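You operate a simulated robot arm through the tools that you are given. There is no shell and no other tool.

Carry out the task below with a simulated robot arm. There is one attempt and no reset: what you move stays moved.

## Task
Swap the wide spout under the white pepper for the slim one.
Fine: push the shutter in first; stand the wide spout on the ledge, slide the slim one home on the rails, then draw the shutter out again.
Where things are to end (x, y in the base frame): black wide spout within 60 mm of [350, -950].

Only the result counts: the job must be done as asked and must still hold three seconds after the hand-in. Knocking over, shifting, dropping, spilling or breaking anything else fails it.

## Robot
A 6-joint arm with a two-finger gripper, fixed in place. Base frame: the origin is on the floor under the middle of its stand, x ahead of it, y to its left, z up. Readings come in mm, rad, newtons and seconds.
It reaches about 1298 mm from its shoulder. Its first joint turns from -2.601 to 2.601 rad. Payload 1.57 kg.
The TCP is the grasp point between the finger pads, 21 mm short of the fingertips. In the tool frame z runs along the fingers and y along their closing line. The gripper opens to 70 mm; its body begins 50 mm behind the TCP.
Orientation is told as [roll, pitch, yaw] about the base's x, y, z axes, in that order, counted from this pose: with the fingers straight down and closing along the base's y, the tool's x points along the base's -x, its y along +y and its z along -z.

## Interface
- The arm moves only by the tool move_arm. Its argument "series" is a list of rows, each an object of numbers (a shift or turn left out is 0, a gripper value left out holds the last): "tx", "ty", "tz": the shift along the base's x, y, z in mm; "rx", "ry", "rz": the turn, a rotation vector about the base's x, y, z in rad. In form: [{"tx": .., "ty": .., "tz": .., "rx": .., "ry": .., "rz": ..}, ...]. A call has 1 to 20 rows; each row is the pose to reach, as a shift and turn from the pose commanded when the call began. "hand" is the gripper command, from -1 (shut) to 1 (fully open), values between in proportion, set as the call begins (left out, the last holds). Rows are played at 5 a second. More than 50 mm and 0.15 rad between two rows, or a gripper value outside its range, and nothing of the call is played. A pose out of reach is approached as far as the arm can. The call stops where the force on the tool passes 40 N (or 10 N more than at its start, if that is more) or the arm is blocked; 0.2 s more then pass. The fingers move at their own pace (about 103.7 mm/s each) and stop on an object; they squeeze with about 30 N. The grip force told is the motor's: it shows also when the fingers shut on nothing. Time passes only in rows, and 0.2 s behind the last, so rows that repeat a pose let the fingers close. The reply holds the time, the measured pose of the TCP, the force on the tool along the base axes, the opening and the grip force, in the units named above and with some noise, with the torque about the TCP (base axes, N m) and any sound that the robot's microphone picked up.
- Cameras (640 x 400 px; columns grow to the right, rows downward): "scene" is fixed at [220.2, 655.1, 1756.4]; the picture's right is [-0.94, -0.33, 0.00], its down [-0.14, 0.40, -0.90] and it looks along [0.30, -0.85, -0.43] (base axes); focal length 349 px, centre (320, 200). "wrist" rides on the gripper at [79, 4, -81] in the tool frame; the picture's right is [-0.05, 1.00, 0.00], its down [-0.67, -0.04, -0.74] and it looks along [-0.74, -0.04, 0.67] (tool axes); focal length 256 px, centre (320, 200). There is no depth. A picture from a camera that has moved, and an enlarged one, comes with that camera's place and axes in the base frame and with its lens. The place of the scene camera against the robot may be out by one fixed shift of up to 18 mm in any direction.
- get_image(camera): a new picture of that camera. The clock stands still meanwhile.
- raise_lower(by): slides the trunk up (or, below 0, down) by that many mm; the arm rides with it, the base frame stays. It gives what a move gives, with no picture.
- enlarge(camera, box): a new picture of the part [left, top, right, bottom] of that camera's present view, enlarged. The clock stands still meanwhile.
- hand_in(): hands the job in; it is judged then, once.

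Nothing tells you positions but the pictures and the camera data. Unless the task says otherwise, let go and move clear before handing in.

The tools are called by a JSON object that holds its "name" and its "arguments". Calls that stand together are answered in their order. move_arm: Moves the arm, as the interface text tells. Its arguments: {"type":"object","properties":{"series":{"type":"array"},"hand":{"type":"number"}},"required":["series"]} The other tools are called the same way: raise_lower (by) moves the trunk up or down; get_image (camera) takes a picture; enlarge (camera, box) takes an enlarged picture of a part of a camera's view; hand_in () hands the job in.

At the start:

```text
time_s: 0.0
eef_pos: [393.9, -548.5, 1261.3]
ee_rot: [0.0, 0.001, 0.001]
wrist_force: [-0.3, 0.2, -0.1]
torque: [-0.01, -0.02, 0.01]
opening: 69.9
gripper_force: 0.0
trunk travel left (down, up): [-942.0, 28.0]
```

scene: 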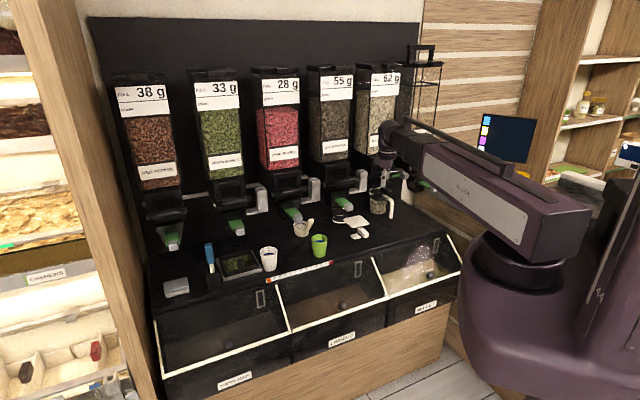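
wrist: 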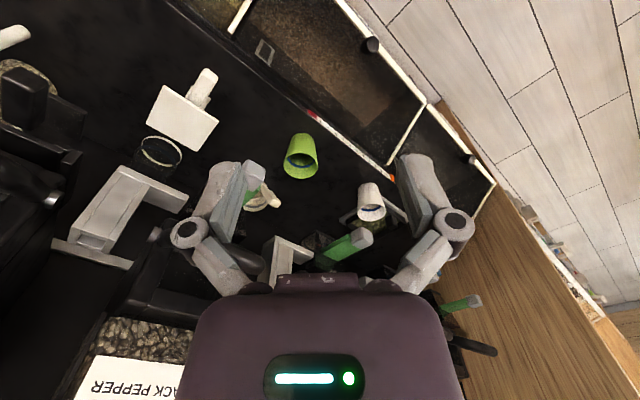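

I see a row of five spice dispensers on a dark counter, with spouts, cups and scoops on the ledge in front. I'll enlarge the scene view first to find the white pepper, the shutters, and the two spouts.

{"name": "enlarge", "arguments": {"camera": "scene", "box": [100, 60, 280, 172]}}

{"name": "enlarge", "arguments": {"camera": "scene", "box": [260, 60, 440, 172]}}

{"name": "enlarge", "arguments": {"camera": "scene", "box": [270, 160, 430, 260]}}

{"name": "enlarge", "arguments": {"camera": "scene", "box": [130, 180, 290, 300]}}

```text
3.56 times, centred on (190, 116) of scene
camera zoom: at [220.2, 655.1, 1756.4], right [-0.94, -0.33, 0.0], down [-0.14, 0.4, -0.9], along [0.3, -0.85, -0.43], focal length 1242 px, centre (782, 499)
```

zoom: 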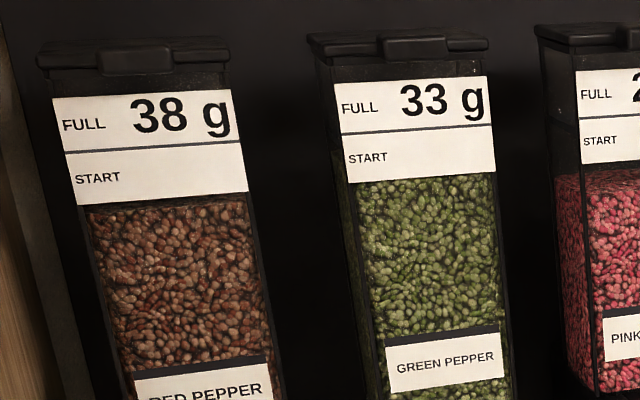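

```text
3.56 times, centred on (350, 116) of scene
camera zoom: at [220.2, 655.1, 1756.4], right [-0.94, -0.33, 0.0], down [-0.14, 0.4, -0.9], along [0.3, -0.85, -0.43], focal length 1242 px, centre (213, 499)
```

zoom: 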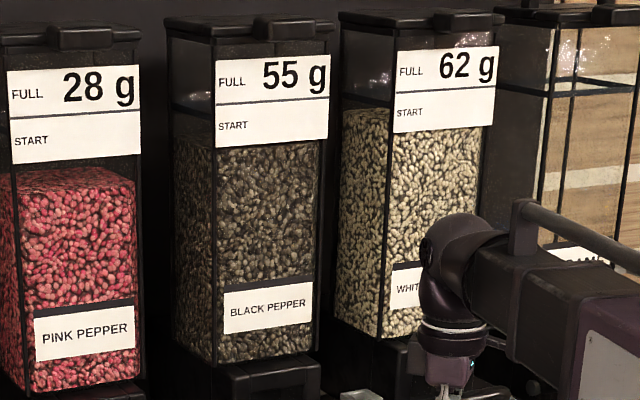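

```text
4.00 times, centred on (350, 210) of scene
camera zoom: at [220.2, 655.1, 1756.4], right [-0.94, -0.33, 0.0], down [-0.14, 0.4, -0.9], along [0.3, -0.85, -0.43], focal length 1398 px, centre (200, 160)
```

zoom: 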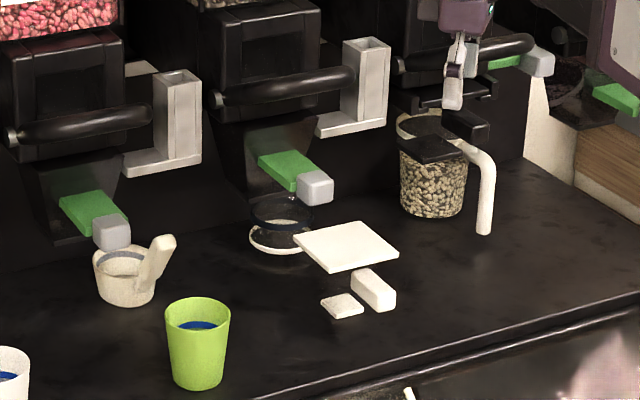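

```text
3.33 times, centred on (210, 240) of scene
camera zoom: at [220.2, 655.1, 1756.4], right [-0.94, -0.33, 0.0], down [-0.14, 0.4, -0.9], along [0.3, -0.85, -0.43], focal length 1165 px, centre (687, 67)
```

zoom: 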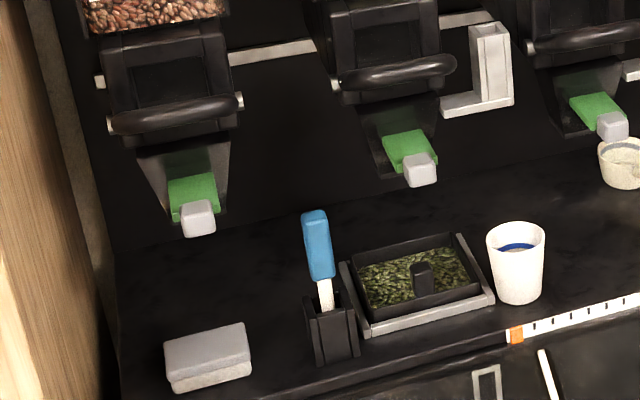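

The white pepper is the fifth dispenser (62 g), and the arm hides its lower part. A white plate with a slim tube lies on the counter near the black pepper. I'll look closer with both cameras before moving anything.

{"name": "enlarge", "arguments": {"camera": "wrist", "box": [0, 0, 260, 162]}}

{"name": "enlarge", "arguments": {"camera": "wrist", "box": [0, 130, 260, 292]}}

{"name": "enlarge", "arguments": {"camera": "scene", "box": [350, 140, 450, 220]}}

{"name": "enlarge", "arguments": {"camera": "scene", "box": [310, 190, 380, 250]}}

```text
2.46 times, centred on (130, 81) of wrist
camera zoom: at [314.3, -545.8, 1340.5], right [0.05, 1.0, 0.0], down [0.67, -0.04, 0.74], along [0.74, -0.04, -0.67], focal length 630 px, centre (788, 493)
```

zoom: 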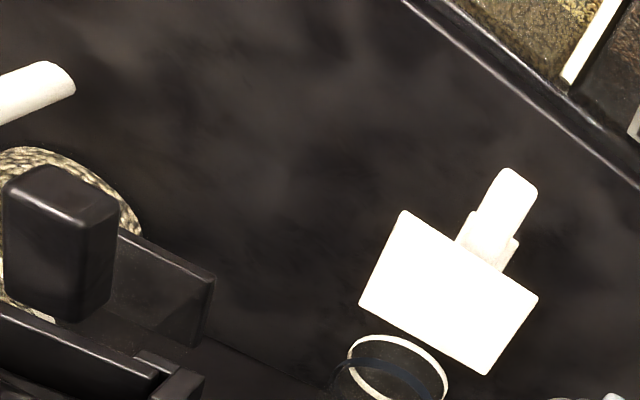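

```text
2.46 times, centred on (130, 211) of wrist
camera zoom: at [314.3, -545.8, 1340.5], right [0.05, 1.0, 0.0], down [0.67, -0.04, 0.74], along [0.74, -0.04, -0.67], focal length 630 px, centre (788, 173)
```

zoom: 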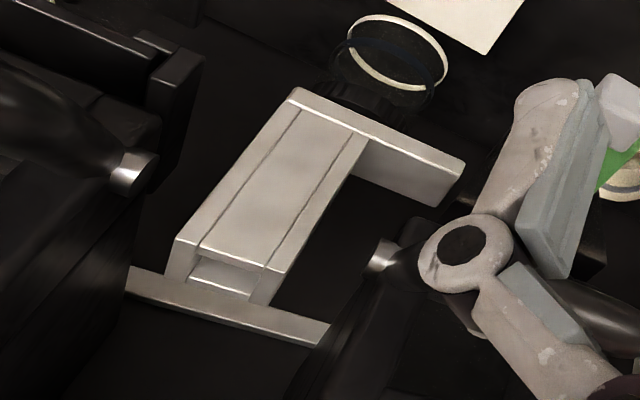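

```text
5.00 times, centred on (400, 180) of scene
camera zoom: at [220.2, 655.1, 1756.4], right [-0.94, -0.33, 0.0], down [-0.14, 0.4, -0.9], along [0.3, -0.85, -0.43], focal length 1747 px, centre (-80, 300)
```

zoom: 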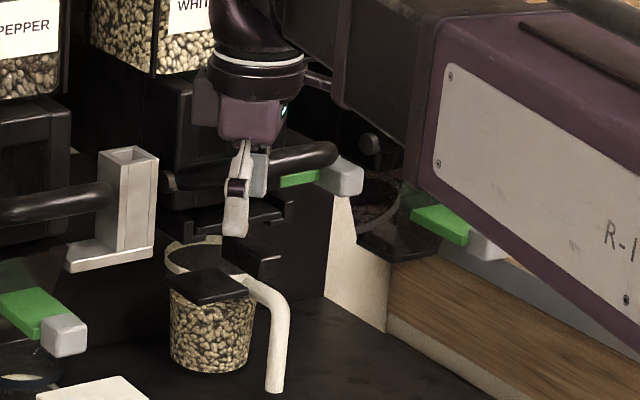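

```text
6.67 times, centred on (345, 220) of scene
camera zoom: at [220.2, 655.1, 1756.4], right [-0.94, -0.33, 0.0], down [-0.14, 0.4, -0.9], along [0.3, -0.85, -0.43], focal length 2330 px, centre (153, 67)
```

zoom: 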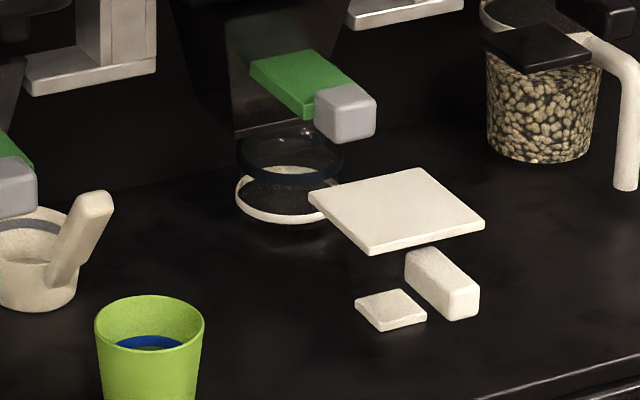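

The counter looks to be at roughly z≈840, with the white pepper around x≈500, y≈-1100 and a jar standing under it. I'll turn the wrist to face the dispensers and look at the white pepper from the front, staying high and clear.

{"name": "move_arm", "arguments": {"series": [{"rz": -0.14}, {"rz": -0.28}, {"rz": -0.42}, {"rz": -0.56}, {"rz": -0.7}, {"rz": -0.84}, {"rz": -0.98}, {"rz": -1.12}, {"rz": -1.26}, {"rz": -1.4}, {"rz": -1.57}]}}

{"name": "get_image", "arguments": {"camera": "wrist"}}

{"name": "get_image", "arguments": {"camera": "scene"}}

```text
refused: row 11 steps farther than a row can; nothing moved
```

```text
taken
camera wrist: at [314.3, -545.8, 1340.5], right [0.05, 1.0, 0.0], down [0.67, -0.04, 0.74], along [0.74, -0.04, -0.67], focal length 256 px, centre (320, 200)
```

wrist: 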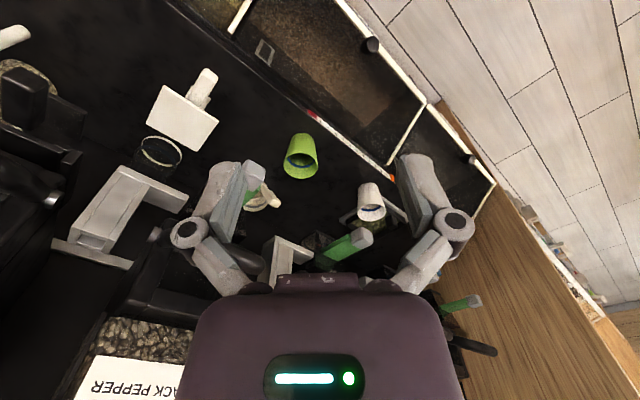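

```text
taken
```

scene: 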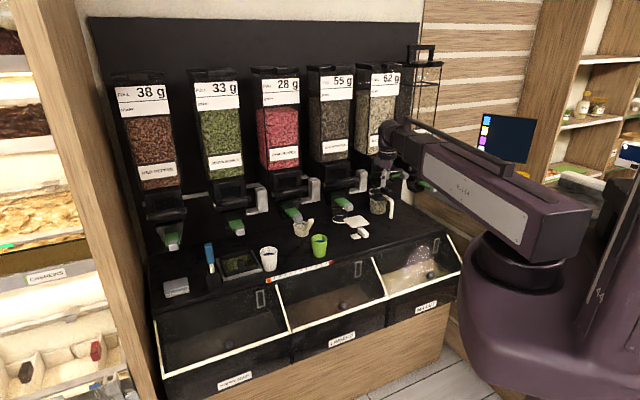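

The counter runs at about 45° to the base axes, with its front facing (-x,+y). I'll turn the wrist by about -45° so that the camera looks squarely at the dispensers, and shift toward the white pepper end.

{"name": "move_arm", "arguments": {"series": [{"rz": -0.13, "tx": -15, "ty": -20}, {"rz": -0.26, "tx": -30, "ty": -40}, {"rz": -0.39, "tx": -45, "ty": -60}, {"rz": -0.52, "tx": -60, "ty": -80}, {"rz": -0.65, "tx": -75, "ty": -100}, {"rz": -0.785, "tx": -90, "ty": -120}]}}

{"name": "get_image", "arguments": {"camera": "wrist"}}

{"name": "get_image", "arguments": {"camera": "scene"}}

```text
time_s: 1.4
eef_pos: [303.9, -669.9, 1259.9]
ee_rot: [-0.001, -0.001, -0.786]
wrist_force: [0.3, 0.8, 0.2]
torque: [0.05, 0.01, 0.05]
opening: 70.0
gripper_force: 0.1
trunk travel left (down, up): [-942.0, 28.0]
```

```text
taken
camera wrist: at [251.8, -612.7, 1340.4], right [0.74, 0.67, 0.0], down [0.45, -0.5, 0.74], along [0.5, -0.55, -0.67], focal length 256 px, centre (320, 200)
```

wrist: 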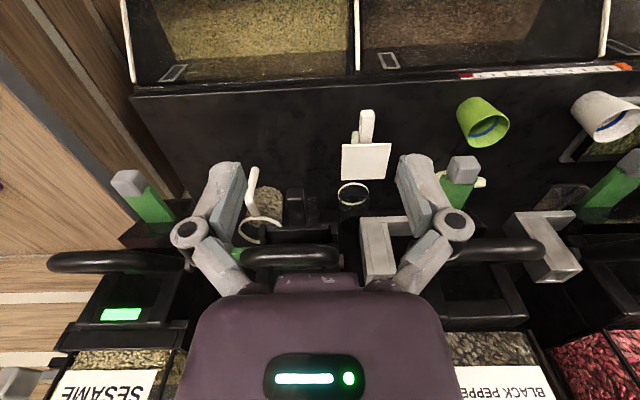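

```text
taken
```

scene: 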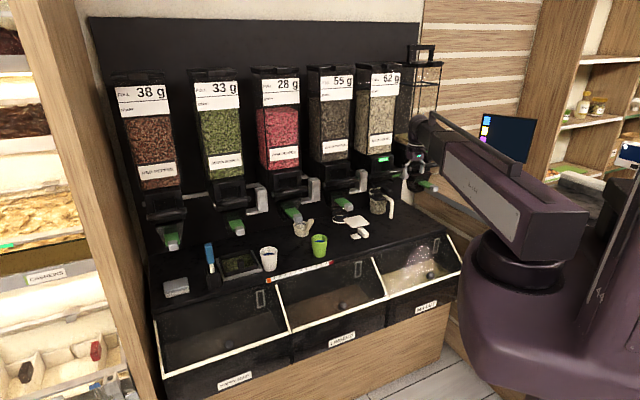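

The view is now square to the counter, and the sixth bin reads SESAME. I'll zoom in on the area under the white pepper with both cameras.

{"name": "enlarge", "arguments": {"camera": "wrist", "box": [220, 90, 420, 215]}}

{"name": "enlarge", "arguments": {"camera": "wrist", "box": [230, 180, 390, 280]}}

{"name": "enlarge", "arguments": {"camera": "scene", "box": [345, 140, 425, 190]}}

{"name": "enlarge", "arguments": {"camera": "scene", "box": [345, 175, 425, 225]}}

```text
3.20 times, centred on (320, 152) of wrist
camera zoom: at [251.8, -612.7, 1340.4], right [0.74, 0.67, 0.0], down [0.45, -0.5, 0.74], along [0.5, -0.55, -0.67], focal length 819 px, centre (320, 352)
```

zoom: 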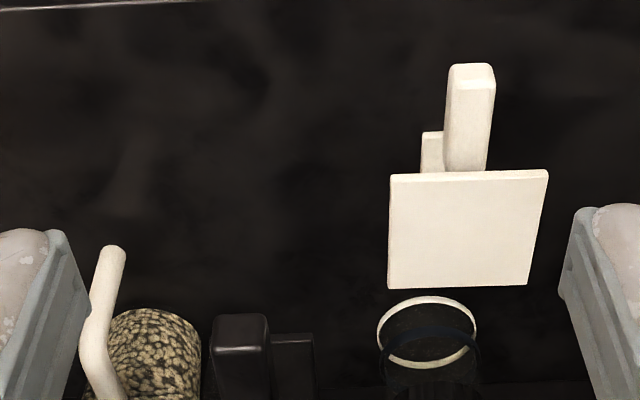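

```text
4.00 times, centred on (310, 230) of wrist
camera zoom: at [251.8, -612.7, 1340.4], right [0.74, 0.67, 0.0], down [0.45, -0.5, 0.74], along [0.5, -0.55, -0.67], focal length 1024 px, centre (360, 80)
```

zoom: 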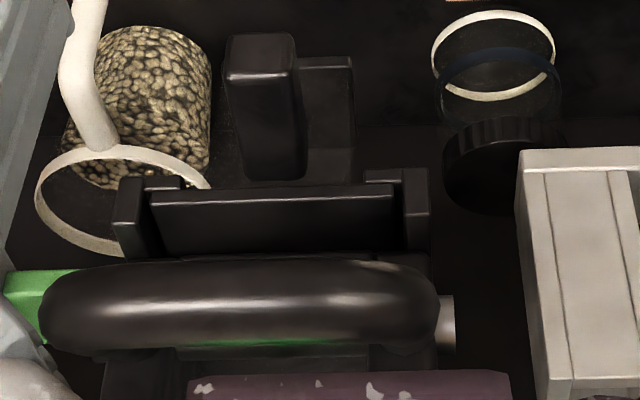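

```text
8.00 times, centred on (385, 165) of scene
camera zoom: at [220.2, 655.1, 1756.4], right [-0.94, -0.33, 0.0], down [-0.14, 0.4, -0.9], along [0.3, -0.85, -0.43], focal length 2796 px, centre (-200, 480)
```

zoom: 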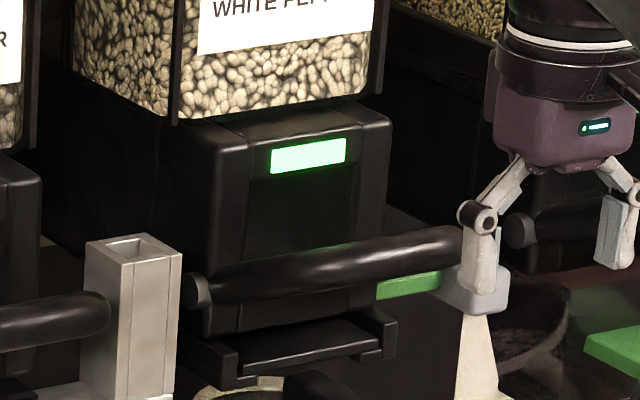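

```text
8.00 times, centred on (385, 200) of scene
camera zoom: at [220.2, 655.1, 1756.4], right [-0.94, -0.33, 0.0], down [-0.14, 0.4, -0.9], along [0.3, -0.85, -0.43], focal length 2796 px, centre (-200, 200)
```

zoom: 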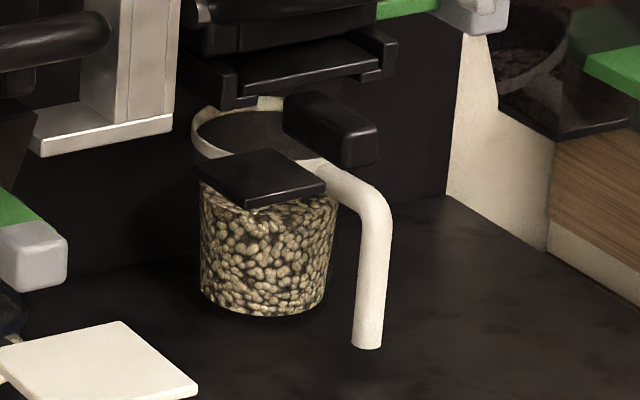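

Triangulating with both cameras puts the white pepper rails' front near (442,-871,1122), the black lug near (419,-849,1092), and the slim spout's plate near (546,-798,935) standing on the ledge. I'll tilt the gripper so its camera looks nearly level at the dispenser front.

{"name": "move_arm", "arguments": {"series": [{"tx": -3, "ty": -4, "tz": -20, "rx": -0.09, "ry": -0.09}, {"tx": -6, "ty": -8, "tz": -40, "rx": -0.18, "ry": -0.18}, {"tx": -9, "ty": -12, "tz": -60, "rx": -0.27, "ry": -0.27}, {"tx": -12, "ty": -16, "tz": -80, "rx": -0.36, "ry": -0.36}, {"tx": -15, "ty": -20, "tz": -100, "rx": -0.45, "ry": -0.45}, {"tx": -18, "ty": -24, "tz": -120, "rx": -0.54, "ry": -0.54}, {"tx": -22, "ty": -30, "tz": -140, "rx": -0.63, "ry": -0.63}, {"tx": -26, "ty": -38, "tz": -168, "rx": -0.72, "ry": -0.72}]}}

{"name": "get_image", "arguments": {"camera": "wrist"}}

{"name": "get_image", "arguments": {"camera": "scene"}}

```text
time_s: 3.2
eef_pos: [282.8, -713.4, 1348.8]
ee_rot: [-0.001, -1.016, -0.786]
wrist_force: [-0.1, -0.2, 0.5]
torque: [-0.01, 0.04, 0.02]
opening: 70.0
gripper_force: 0.0
out of reach, approached as far as the arm can: row 1, 2, 3, 4, 5, 6, 7, 8
trunk travel left (down, up): [-942.0, 28.0]
```

```text
taken
camera wrist: at [208.8, -633.4, 1322.7], right [0.73, 0.69, 0.05], down [-0.23, 0.18, 0.96], along [0.65, -0.71, 0.28], focal length 256 px, centre (320, 200)
```

wrist: 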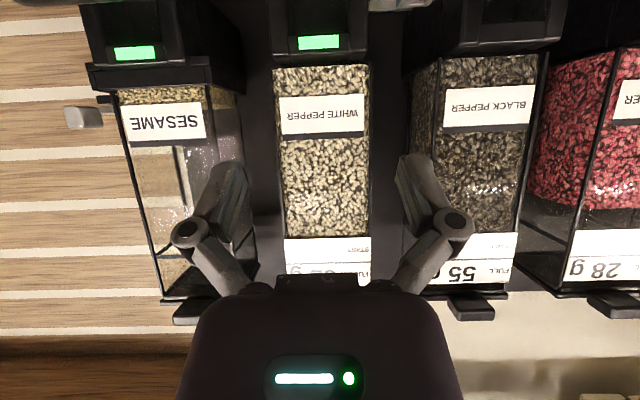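

```text
taken
```

scene: 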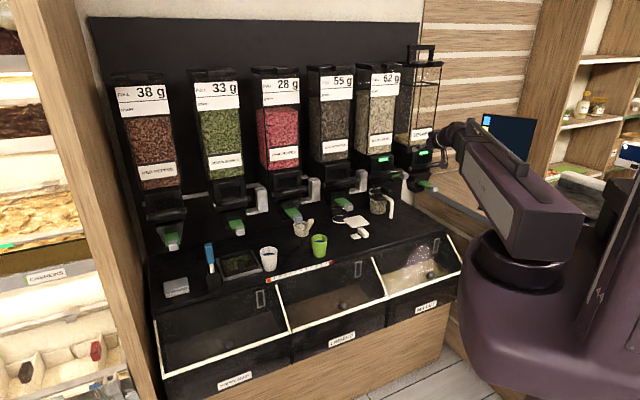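

The tilt made the arm run out of reach at this trunk height, so it ended high at z≈1349. I'll lower the trunk by 250 mm; the arm hangs in front of the counter edge, so the way down is clear.

{"name": "raise_lower", "arguments": {"by": -250}}

{"name": "get_image", "arguments": {"camera": "wrist"}}

{"name": "get_image", "arguments": {"camera": "scene"}}

```text
time_s: 5.8
eef_pos: [283.1, -713.7, 1099.2]
ee_rot: [0.0, -1.017, -0.784]
wrist_force: [0.4, 0.5, 0.3]
torque: [-0.01, 0.03, -0.01]
opening: 70.1
gripper_force: 0.0
trunk travel left (down, up): [-692.0, 278.0]
```

```text
taken
camera wrist: at [208.9, -632.9, 1072.8], right [0.73, 0.69, 0.04], down [-0.22, 0.17, 0.96], along [0.65, -0.71, 0.28], focal length 256 px, centre (320, 200)
```

wrist: 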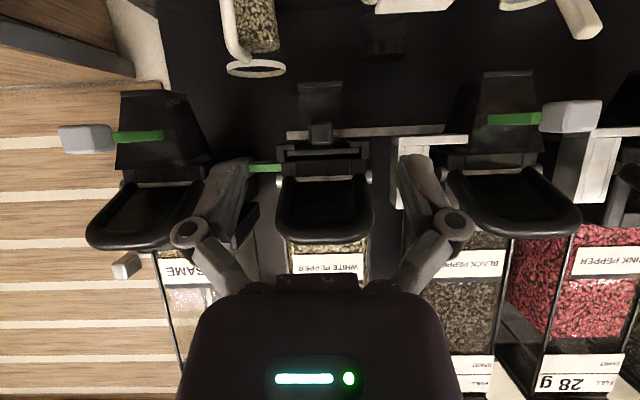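

```text
taken
```

scene: 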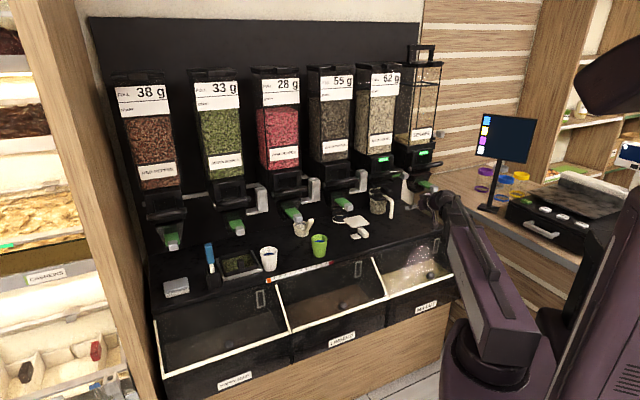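

Now I have a level view of the dispenser front. I'll zoom in on the white pepper's rails, spout and shutter from both cameras.

{"name": "enlarge", "arguments": {"camera": "wrist", "box": [220, 70, 420, 195]}}

{"name": "enlarge", "arguments": {"camera": "scene", "box": [340, 140, 440, 205]}}

{"name": "enlarge", "arguments": {"camera": "scene", "box": [330, 180, 410, 245]}}

{"name": "enlarge", "arguments": {"camera": "wrist", "box": [30, 60, 290, 222]}}

```text
3.20 times, centred on (320, 132) of wrist
camera zoom: at [208.9, -632.9, 1072.8], right [0.73, 0.69, 0.04], down [-0.22, 0.17, 0.96], along [0.65, -0.71, 0.28], focal length 819 px, centre (320, 416)
```

zoom: 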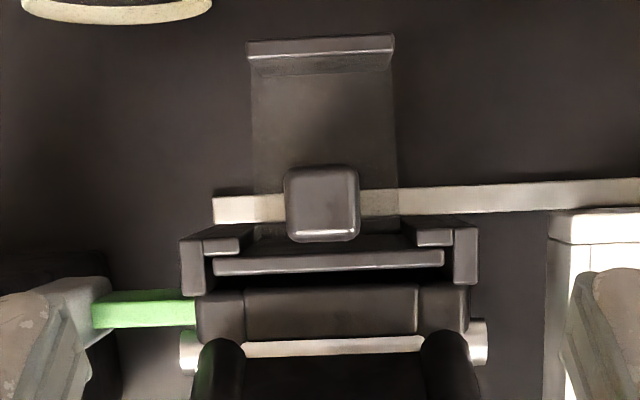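

```text
6.15 times, centred on (390, 172) of scene
camera zoom: at [220.2, 655.1, 1756.4], right [-0.94, -0.33, 0.0], down [-0.14, 0.4, -0.9], along [0.3, -0.85, -0.43], focal length 2150 px, centre (-111, 369)
```

zoom: 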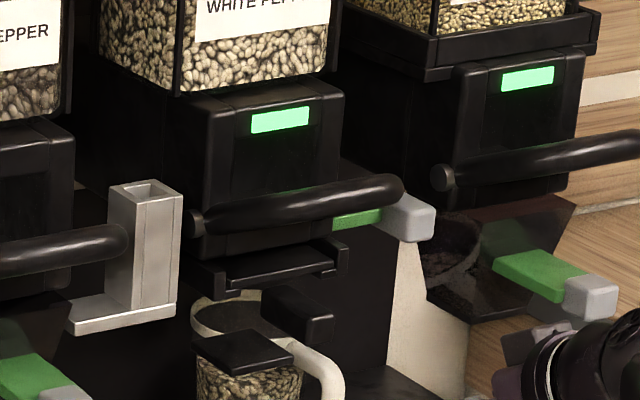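

```text
6.15 times, centred on (370, 212) of scene
camera zoom: at [220.2, 655.1, 1756.4], right [-0.94, -0.33, 0.0], down [-0.14, 0.4, -0.9], along [0.3, -0.85, -0.43], focal length 2150 px, centre (12, 123)
```

zoom: 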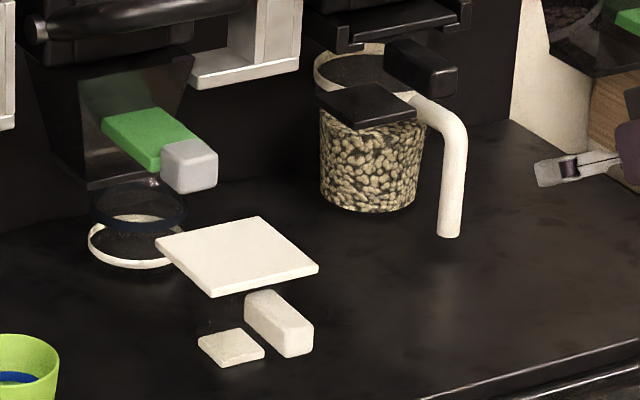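

```text
2.46 times, centred on (160, 141) of wrist
camera zoom: at [208.9, -632.9, 1072.8], right [0.73, 0.69, 0.04], down [-0.22, 0.17, 0.96], along [0.65, -0.71, 0.28], focal length 630 px, centre (714, 345)
```

zoom: 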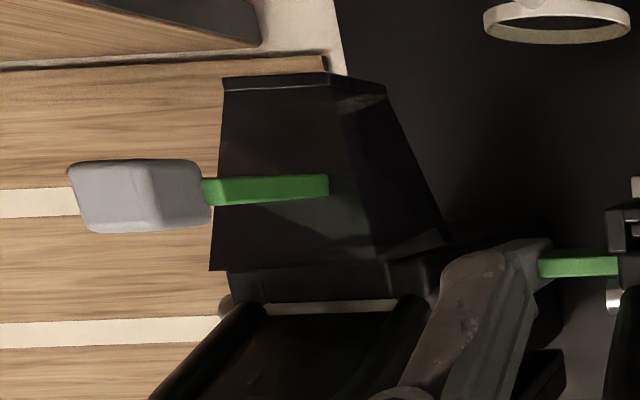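

The picture is clear now. The black spout's plate sits in L-rails with a smoky chute below and a lug in front, and the green shutter with its grey knob sticks out sideways toward the sesame bin. I'll shift sideways so that the knob is between the fingers in view.

{"name": "move_arm", "arguments": {"series": [{"tx": -25, "ty": -25}, {"tx": -50, "ty": -50}, {"tx": -70, "ty": -70}]}}

{"name": "get_image", "arguments": {"camera": "wrist"}}

{"name": "enlarge", "arguments": {"camera": "wrist", "box": [200, 100, 440, 250]}}

{"name": "get_image", "arguments": {"camera": "scene"}}

```text
time_s: 6.6
eef_pos: [217.3, -785.5, 1099.3]
ee_rot: [0.001, -1.015, -0.784]
wrist_force: [0.3, -0.3, 0.1]
torque: [0.0, 0.01, 0.02]
opening: 70.1
gripper_force: 0.1
trunk travel left (down, up): [-692.0, 278.0]
```

```text
taken
camera wrist: at [142.0, -705.0, 1072.6], right [0.73, 0.69, 0.04], down [-0.22, 0.17, 0.96], along [0.65, -0.71, 0.28], focal length 256 px, centre (320, 200)
```

wrist: 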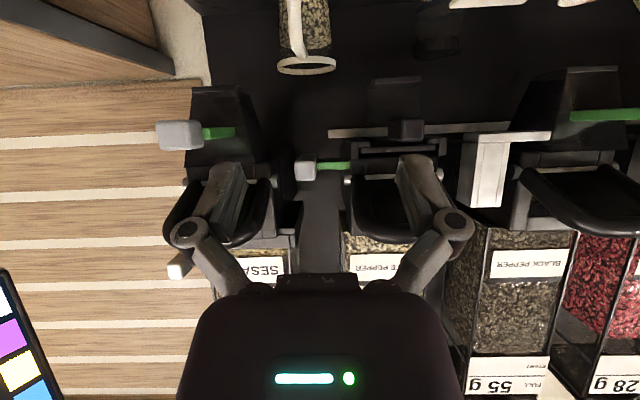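

```text
2.67 times, centred on (320, 175) of wrist
camera zoom: at [142.0, -705.0, 1072.6], right [0.73, 0.69, 0.04], down [-0.22, 0.17, 0.96], along [0.65, -0.71, 0.28], focal length 683 px, centre (320, 267)
```

zoom: 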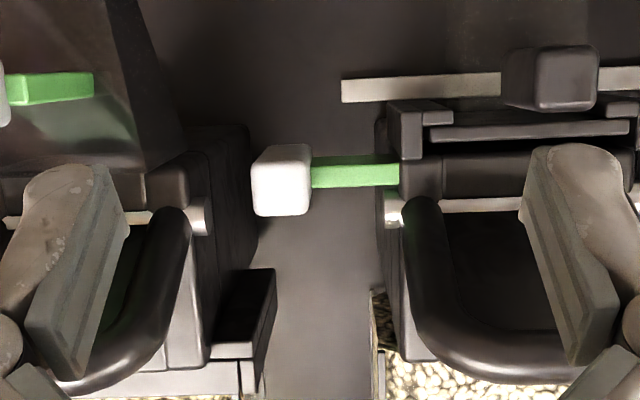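

```text
taken
```

scene: 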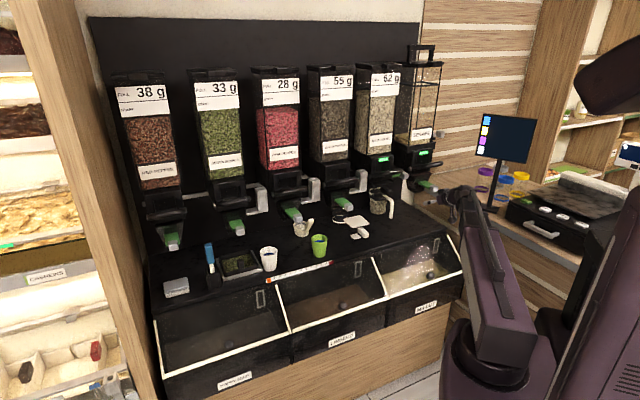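

The knob is clearly visible at about l≈-433 (along the counter), z≈1127, with about 49 mm of green bar showing. I'll check the gripper's bulk and the clearance around the handle loops before choosing how to grip the knob.

{"name": "enlarge", "arguments": {"camera": "scene", "box": [360, 130, 520, 230]}}

{"name": "enlarge", "arguments": {"camera": "scene", "box": [400, 170, 500, 232]}}

```text
4.00 times, centred on (440, 180) of scene
camera zoom: at [220.2, 655.1, 1756.4], right [-0.94, -0.33, 0.0], down [-0.14, 0.4, -0.9], along [0.3, -0.85, -0.43], focal length 1398 px, centre (-160, 280)
```

zoom: 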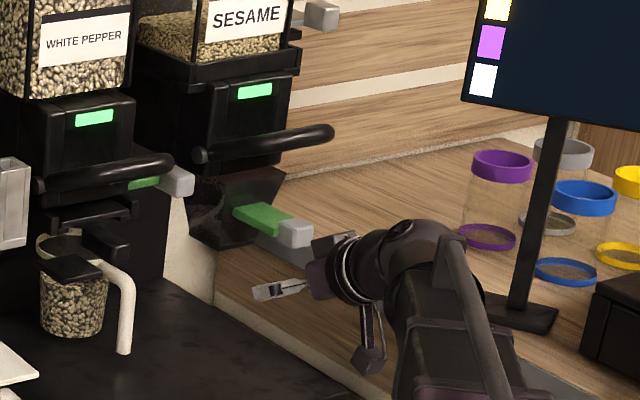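

```text
6.40 times, centred on (450, 201) of scene
camera zoom: at [220.2, 655.1, 1756.4], right [-0.94, -0.33, 0.0], down [-0.14, 0.4, -0.9], along [0.3, -0.85, -0.43], focal length 2236 px, centre (-512, 194)
```

zoom: 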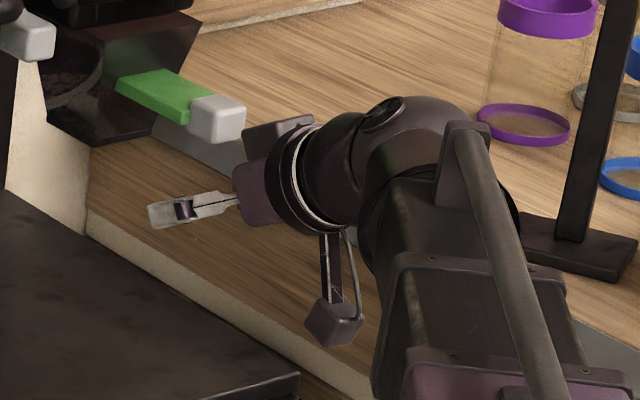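

I'll grip the knob from the front with the fingers closing vertically, because the corridor between the two handle loops is narrow. First I'll level the gripper here, well in front, and then roll it 90°.

{"name": "move_arm", "arguments": {"series": [{"rx": -0.1, "ry": -0.1, "tz": 5}, {"rx": -0.2, "ry": -0.2, "tz": 10}, {"rx": -0.3, "ry": -0.3, "tz": 15}, {"rx": -0.393, "ry": -0.393, "tz": 20}]}}

{"name": "get_image", "arguments": {"camera": "scene"}}

```text
time_s: 7.6
eef_pos: [210.9, -784.2, 1197.3]
ee_rot: [-1.396, -1.568, 0.61]
wrist_force: [0.9, 0.1, 0.2]
torque: [0.03, 0.03, 0.01]
opening: 69.9
gripper_force: 0.1
out of reach, approached as far as the arm can: row 1, 2, 3, 4
trunk travel left (down, up): [-692.0, 278.0]
```

```text
taken
```

scene: 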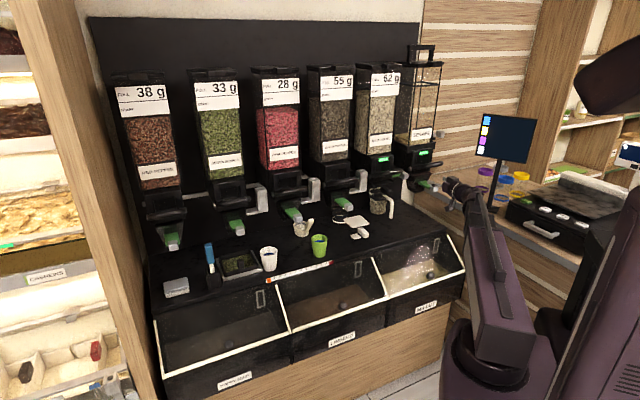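

The arm reaches that orientation only when it is higher, because the shoulder sits far above. I'll lower the trunk by 200 mm so the arm can work at this height with the gripper level, then look again.

{"name": "raise_lower", "arguments": {"by": -200}}

{"name": "get_image", "arguments": {"camera": "scene"}}

{"name": "get_image", "arguments": {"camera": "wrist"}}

```text
time_s: 9.8
eef_pos: [211.7, -784.6, 996.7]
ee_rot: [-0.223, -1.569, -0.563]
wrist_force: [0.1, -0.2, -0.3]
torque: [0.0, -0.01, -0.02]
opening: 69.9
gripper_force: 0.0
trunk travel left (down, up): [-492.0, 478.0]
```

```text
taken
```

scene: 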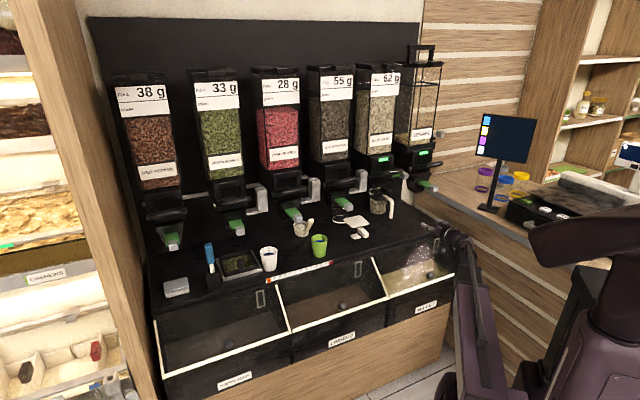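

```text
taken
camera wrist: at [158.0, -725.1, 916.0], right [0.71, 0.71, 0.05], down [-0.55, 0.5, 0.67], along [0.44, -0.5, 0.74], focal length 256 px, centre (320, 200)
```

wrist: 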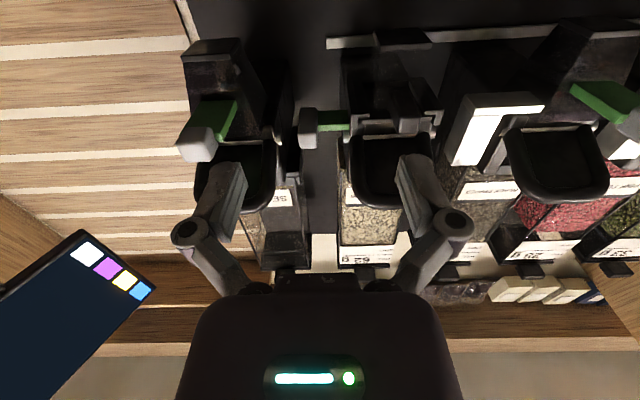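

I have room now. I'll raise the gripper to z≈1110 and roll it 90° about the counter-normal so that the fingers close vertically.

{"name": "move_arm", "arguments": {"series": [{"tz": 40}, {"tz": 80}, {"tz": 113}]}}

{"name": "move_arm", "arguments": {"series": [{"rx": 0.1, "ry": -0.1}, {"rx": 0.2, "ry": -0.2}, {"rx": 0.3, "ry": -0.3}, {"rx": 0.4, "ry": -0.4}, {"rx": 0.5, "ry": -0.5}, {"rx": 0.6, "ry": -0.6}, {"rx": 0.7, "ry": -0.7}, {"rx": 0.8, "ry": -0.8}, {"rx": 0.9, "ry": -0.9}, {"rx": 1.0, "ry": -1.0}, {"rx": 1.1107, "ry": -1.1107}]}}

{"name": "get_image", "arguments": {"camera": "wrist"}}

{"name": "get_image", "arguments": {"camera": "scene"}}

```text
time_s: 10.6
eef_pos: [211.9, -783.9, 995.9]
ee_rot: [-0.216, -1.568, -0.57]
wrist_force: [-0.5, 0.9, 0.4]
torque: [0.0, -0.03, -0.02]
opening: 69.9
gripper_force: 0.0
out of reach, approached as far as the arm can: row 1, 2, 3
trunk travel left (down, up): [-492.0, 478.0]
```

```text
refused: row 11 steps farther than a row can; nothing moved
```

```text
taken
camera wrist: at [158.0, -725.1, 915.9], right [0.71, 0.71, 0.05], down [-0.55, 0.5, 0.67], along [0.44, -0.5, 0.74], focal length 256 px, centre (320, 200)
```

wrist: 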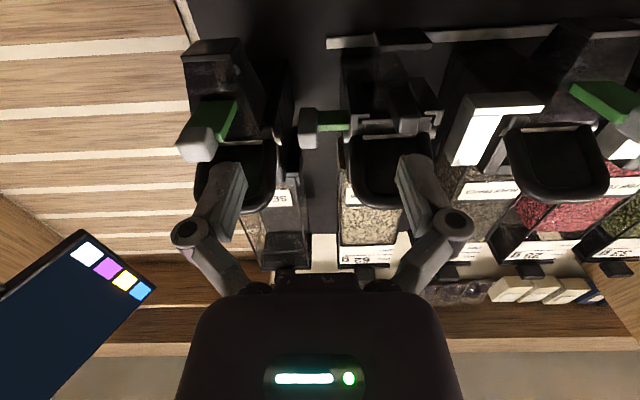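

```text
taken
```

scene: 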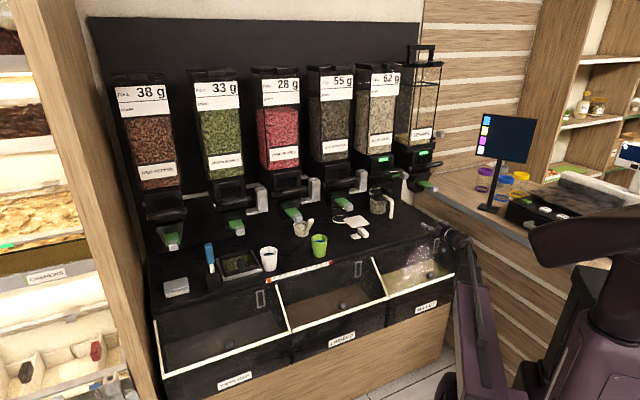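

The arm did not rise. I need to understand its configuration, so I'll look at the arm itself in the scene view.

{"name": "enlarge", "arguments": {"camera": "scene", "box": [400, 200, 640, 400]}}

```text
2.00 times, centred on (520, 300) of scene
camera zoom: at [220.2, 655.1, 1756.4], right [-0.94, -0.33, 0.0], down [-0.14, 0.4, -0.9], along [0.3, -0.85, -0.43], focal length 699 px, centre (-80, 0)
```

zoom: 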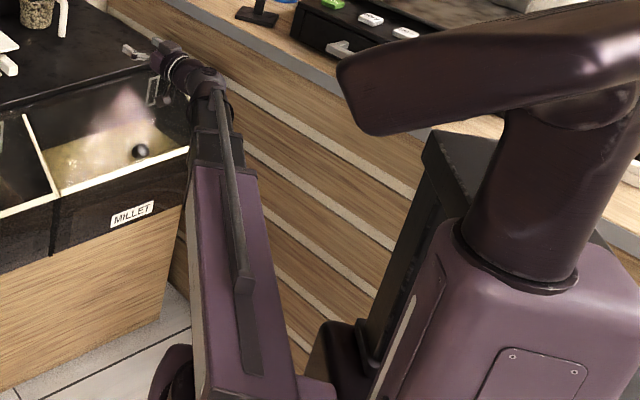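

The trunk can supply height, so I'll test which motions the arm accepts here. First a small step straight back from the counter (free space), then a small roll.

{"name": "move_arm", "arguments": {"series": [{"tx": -14, "ty": 14}]}}

{"name": "move_arm", "arguments": {"series": [{"rx": 0.1, "ry": -0.1}, {"rx": 0.2, "ry": -0.2}]}}

```text
time_s: 10.9
eef_pos: [199.8, -770.1, 995.9]
ee_rot: [-0.053, -1.568, -0.735]
wrist_force: [0.4, -0.3, 0.2]
torque: [-0.01, 0.0, 0.0]
opening: 69.9
gripper_force: 0.1
trunk travel left (down, up): [-492.0, 478.0]
```

```text
time_s: 11.6
eef_pos: [198.5, -771.5, 995.3]
ee_rot: [1.56, -1.287, -2.345]
wrist_force: [-0.5, 0.4, 0.4]
torque: [0.02, 0.0, 0.01]
opening: 70.0
gripper_force: 0.1
trunk travel left (down, up): [-492.0, 478.0]
```

Those moves worked, so this region is usable. I'll test small height steps at this orientation.

{"name": "move_arm", "arguments": {"series": [{"tz": 15}]}}

{"name": "move_arm", "arguments": {"series": [{"rx": 0.1, "ry": -0.1}, {"rx": 0.2, "ry": -0.2}, {"rx": 0.3, "ry": -0.3}, {"rx": 0.4, "ry": -0.4}, {"rx": 0.5, "ry": -0.5}, {"rx": 0.6, "ry": -0.6}, {"rx": 0.7, "ry": -0.7}, {"rx": 0.8, "ry": -0.8}, {"rx": 0.9107, "ry": -0.9107}]}}

{"name": "get_image", "arguments": {"camera": "wrist"}}

{"name": "get_image", "arguments": {"camera": "scene"}}

```text
time_s: 11.9
eef_pos: [200.8, -770.6, 996.7]
ee_rot: [1.569, -1.289, -2.355]
wrist_force: [-0.6, -0.4, -0.6]
torque: [0.01, -0.01, 0.01]
opening: 70.0
gripper_force: 0.0
out of reach, approached as far as the arm can: row 1
trunk travel left (down, up): [-492.0, 478.0]
```

```text
refused: row 9 steps farther than a row can; nothing moved
```

```text
taken
camera wrist: at [162.0, -696.0, 920.4], right [0.67, 0.67, 0.33], down [-0.68, 0.37, 0.63], along [0.3, -0.65, 0.7], focal length 256 px, centre (320, 200)
```

wrist: 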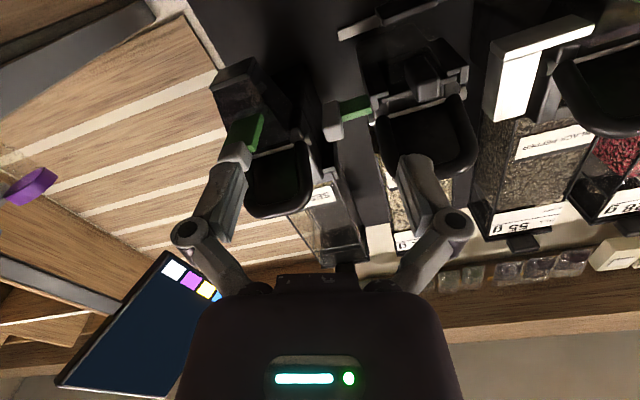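

```text
taken
```

scene: 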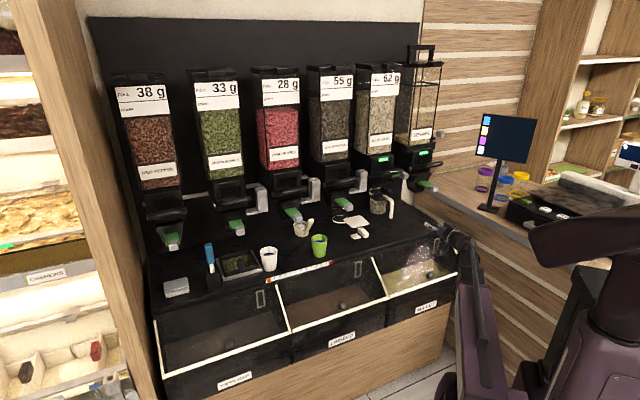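

The arm works like a SCARA: its links stay at a fixed height and only the trunk changes z (TCP z = link height − 186·sin(pitch)). So I'll use the trunk for all vertical moves. I'll finish the 90° roll here in free space.

{"name": "move_arm", "arguments": {"series": [{"rx": 0.095, "ry": -0.095}, {"rx": 0.19, "ry": -0.19}, {"rx": 0.285, "ry": -0.285}, {"rx": 0.38, "ry": -0.38}, {"rx": 0.475, "ry": -0.475}, {"rx": 0.57, "ry": -0.57}, {"rx": 0.665, "ry": -0.665}, {"rx": 0.76, "ry": -0.76}, {"rx": 0.855, "ry": -0.855}, {"rx": 0.911, "ry": -0.911}]}}

{"name": "get_image", "arguments": {"camera": "wrist"}}

{"name": "get_image", "arguments": {"camera": "scene"}}

```text
time_s: 14.2
eef_pos: [199.7, -769.5, 998.1]
ee_rot: [1.57, 0.003, -2.355]
wrist_force: [0.0, 0.6, 0.7]
torque: [0.02, 0.02, 0.01]
opening: 70.1
gripper_force: 0.1
trunk travel left (down, up): [-492.0, 478.0]
```

```text
taken
camera wrist: at [199.4, -657.6, 999.9], right [-0.04, -0.04, 1.0], down [-1.0, 0.05, -0.04], along [-0.05, -1.0, -0.04], focal length 256 px, centre (320, 200)
```

wrist: 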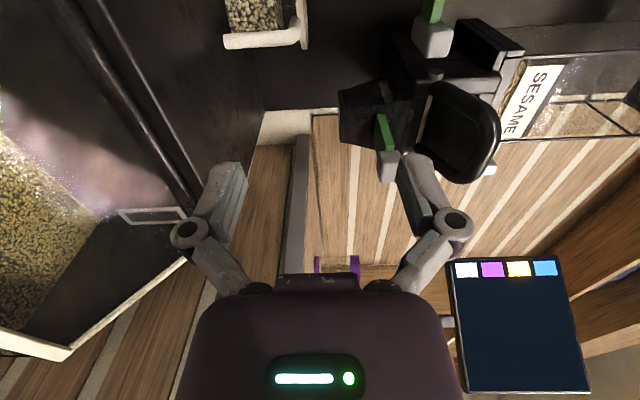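

```text
taken
```

scene: 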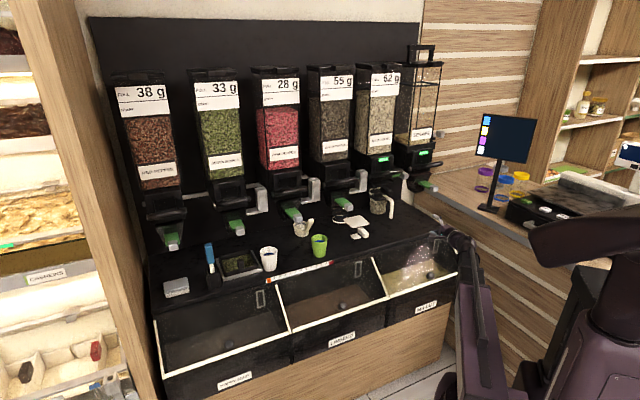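

The roll is done and the camera looks past the fingers along -y. Next I'll raise the trunk 127 mm to bring the fingers to the knob's height and look again.

{"name": "raise_lower", "arguments": {"by": 127}}

{"name": "get_image", "arguments": {"camera": "wrist"}}

{"name": "get_image", "arguments": {"camera": "scene"}}

```text
time_s: 15.7
eef_pos: [200.6, -769.3, 1124.4]
ee_rot: [1.571, -0.001, -2.355]
wrist_force: [-0.2, -0.5, -0.1]
torque: [-0.02, 0.02, 0.01]
opening: 69.8
gripper_force: 0.0
trunk travel left (down, up): [-619.0, 351.0]
```

```text
taken
camera wrist: at [199.4, -657.7, 1126.6], right [-0.04, -0.04, 1.0], down [-1.0, 0.05, -0.04], along [-0.05, -1.0, -0.04], focal length 256 px, centre (320, 200)
```

wrist: 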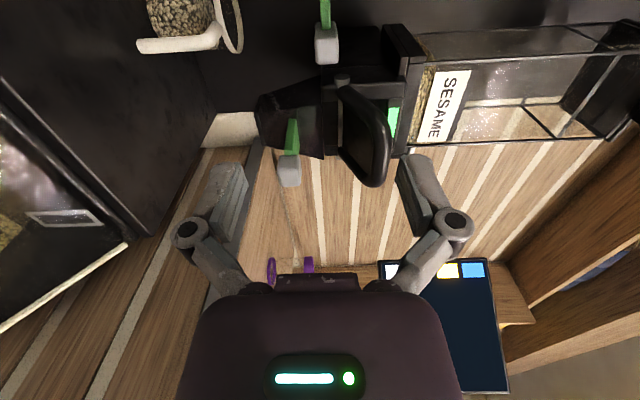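

```text
taken
```

scene: 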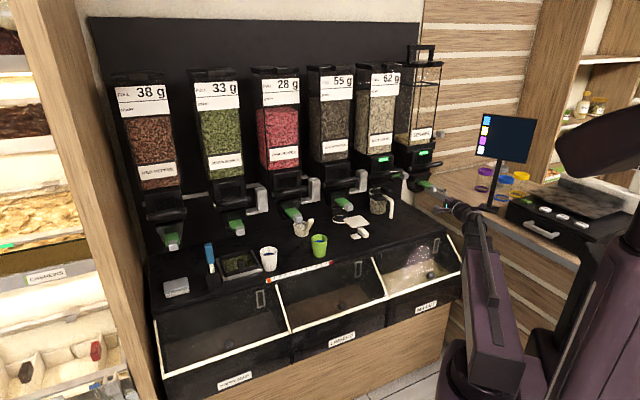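

The knob shows straight ahead, slightly above the fingers' midplane. I'll zoom in for precise edges.

{"name": "enlarge", "arguments": {"camera": "wrist", "box": [260, 0, 420, 100]}}

{"name": "enlarge", "arguments": {"camera": "scene", "box": [370, 150, 450, 200]}}

```text
4.00 times, centred on (340, 50) of wrist
camera zoom: at [199.4, -657.7, 1126.6], right [-0.04, -0.04, 1.0], down [-1.0, 0.05, -0.04], along [-0.05, -1.0, -0.04], focal length 1024 px, centre (240, 800)
```

zoom: 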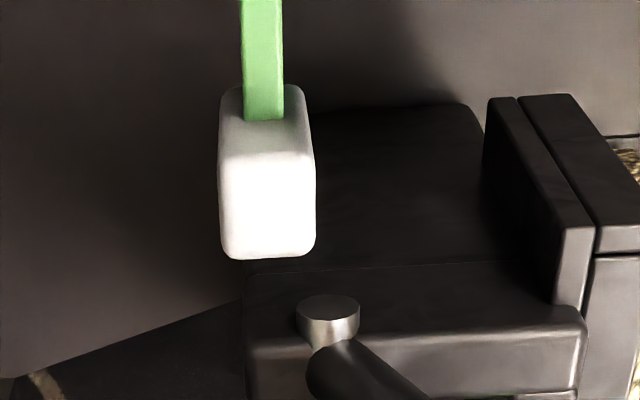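

```text
8.00 times, centred on (410, 175) of scene
camera zoom: at [220.2, 655.1, 1756.4], right [-0.94, -0.33, 0.0], down [-0.14, 0.4, -0.9], along [0.3, -0.85, -0.43], focal length 2796 px, centre (-400, 400)
```

zoom: 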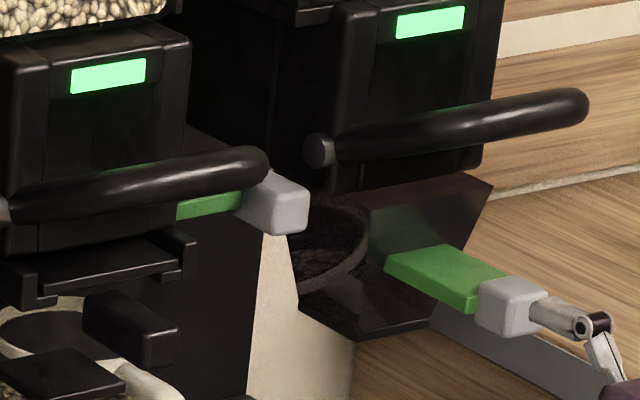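

The knob is a T-shape: about b 938–995 (along the counter normal), l −444…−417, z 1116–1144. I'll pitch up about 8° and yaw about 5° for clearance under the loops, narrow the opening, and line up with it.

{"name": "move_arm", "arguments": {"hand": 0.4, "series": [{"tx": -13, "ty": -13, "tz": 13, "rx": -0.05, "ry": -0.05, "rz": 0.044}, {"tx": -25.4, "ty": -25.4, "tz": 25.9, "rx": -0.0987, "ry": -0.0987, "rz": 0.087}, {"tx": -25.4, "ty": -25.4, "tz": 25.9, "rx": -0.0987, "ry": -0.0987, "rz": 0.087}]}}

{"name": "raise_lower", "arguments": {"by": -20}}

{"name": "get_image", "arguments": {"camera": "wrist"}}

```text
time_s: 16.5
eef_pos: [176.0, -795.1, 1149.7]
ee_rot: [1.711, -0.006, -2.266]
wrist_force: [-1.4, -0.6, -0.7]
torque: [-0.02, -0.04, -0.01]
opening: 48.8
gripper_force: 0.0
trunk travel left (down, up): [-619.0, 351.0]
```

```text
time_s: 17.2
eef_pos: [175.5, -794.8, 1129.5]
ee_rot: [1.711, -0.007, -2.267]
wrist_force: [-0.4, -0.9, 0.4]
torque: [-0.02, -0.04, 0.03]
opening: 48.9
gripper_force: 0.1
trunk travel left (down, up): [-599.0, 371.0]
```

```text
taken
camera wrist: at [165.2, -683.9, 1120.8], right [-0.14, 0.05, 0.99], down [-0.99, -0.04, -0.14], along [0.03, -1.0, 0.06], focal length 256 px, centre (320, 200)
```

wrist: 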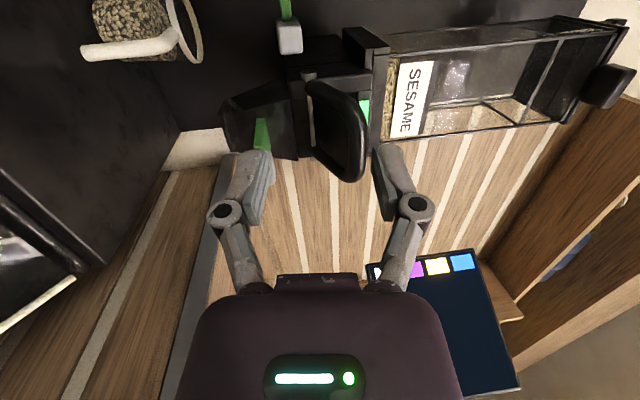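

I'll advance toward the knob in two stages, checking before the fingers straddle it.

{"name": "move_arm", "arguments": {"series": [{"tx": 31, "ty": -31}, {"tx": 62, "ty": -62}, {"tx": 93, "ty": -93}, {"tx": 123, "ty": -123}, {"tx": 123, "ty": -123}]}}

{"name": "get_image", "arguments": {"camera": "wrist"}}

{"name": "enlarge", "arguments": {"camera": "scene", "box": [360, 140, 480, 215]}}

```text
time_s: 18.4
eef_pos: [298.9, -921.1, 1128.9]
ee_rot: [1.71, -0.005, -2.267]
wrist_force: [0.3, 0.0, 0.6]
torque: [0.0, -0.04, 0.03]
opening: 49.3
gripper_force: 0.1
trunk travel left (down, up): [-599.0, 371.0]
```

```text
taken
camera wrist: at [288.4, -808.3, 1120.8], right [-0.14, 0.05, 0.99], down [-0.99, -0.04, -0.14], along [0.03, -1.0, 0.06], focal length 256 px, centre (320, 200)
```

wrist: 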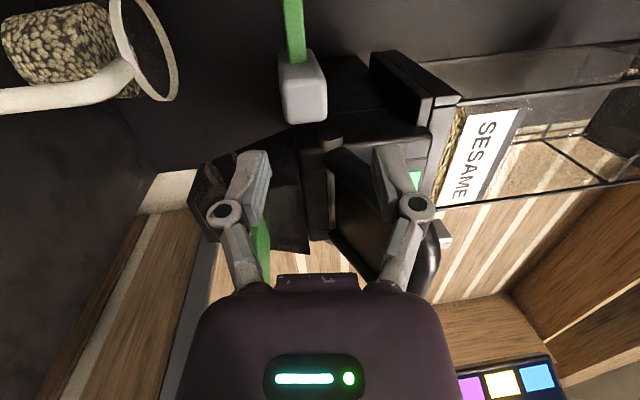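

```text
5.33 times, centred on (420, 178) of scene
camera zoom: at [220.2, 655.1, 1756.4], right [-0.94, -0.33, 0.0], down [-0.14, 0.4, -0.9], along [0.3, -0.85, -0.43], focal length 1864 px, centre (-213, 320)
```

zoom: 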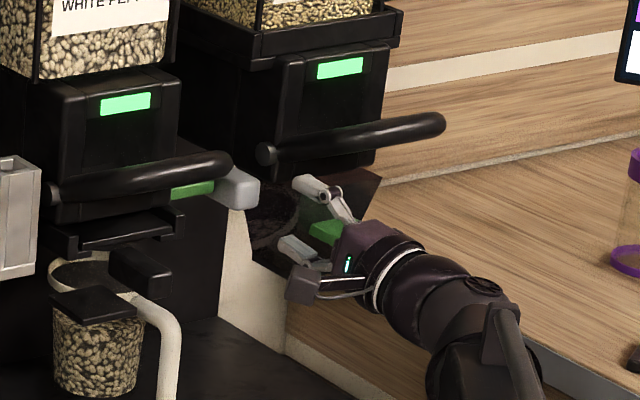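

I'm on line with the knob: fingers centered at z≈1129 and l≈−440. I'll advance the last 78 mm so the pads straddle the knob's front part.

{"name": "move_arm", "arguments": {"series": [{"tx": 20, "ty": -20}, {"tx": 38, "ty": -38}, {"tx": 55.2, "ty": -55.2}, {"tx": 55.2, "ty": -55.2}]}}

{"name": "get_image", "arguments": {"camera": "wrist"}}

{"name": "enlarge", "arguments": {"camera": "scene", "box": [360, 140, 480, 215]}}

```text
time_s: 19.4
eef_pos: [356.0, -975.0, 1129.8]
ee_rot: [1.708, -0.006, -2.266]
wrist_force: [0.4, 0.4, 0.5]
torque: [-0.01, 0.01, -0.01]
opening: 48.9
gripper_force: 0.1
trunk travel left (down, up): [-599.0, 371.0]
```

```text
taken
camera wrist: at [345.7, -863.2, 1120.6], right [-0.14, 0.05, 0.99], down [-0.99, -0.04, -0.13], along [0.03, -1.0, 0.06], focal length 256 px, centre (320, 200)
```

wrist: 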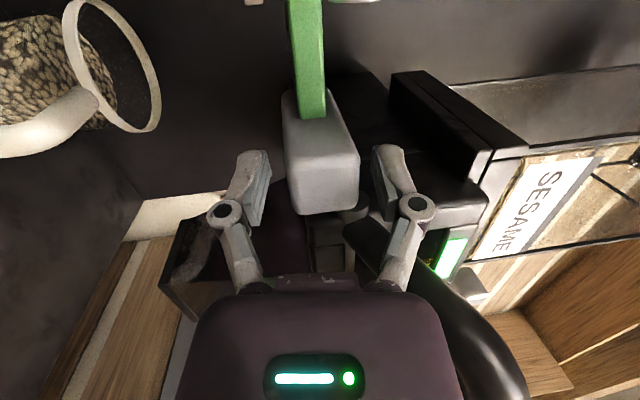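

```text
5.33 times, centred on (420, 178) of scene
camera zoom: at [220.2, 655.1, 1756.4], right [-0.94, -0.33, 0.0], down [-0.14, 0.4, -0.9], along [0.3, -0.85, -0.43], focal length 1864 px, centre (-213, 320)
```

zoom: 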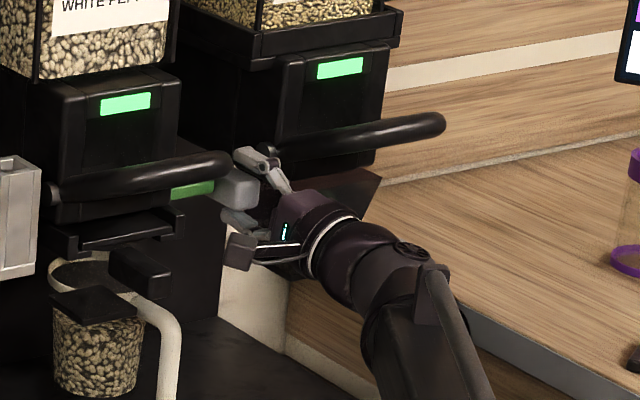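

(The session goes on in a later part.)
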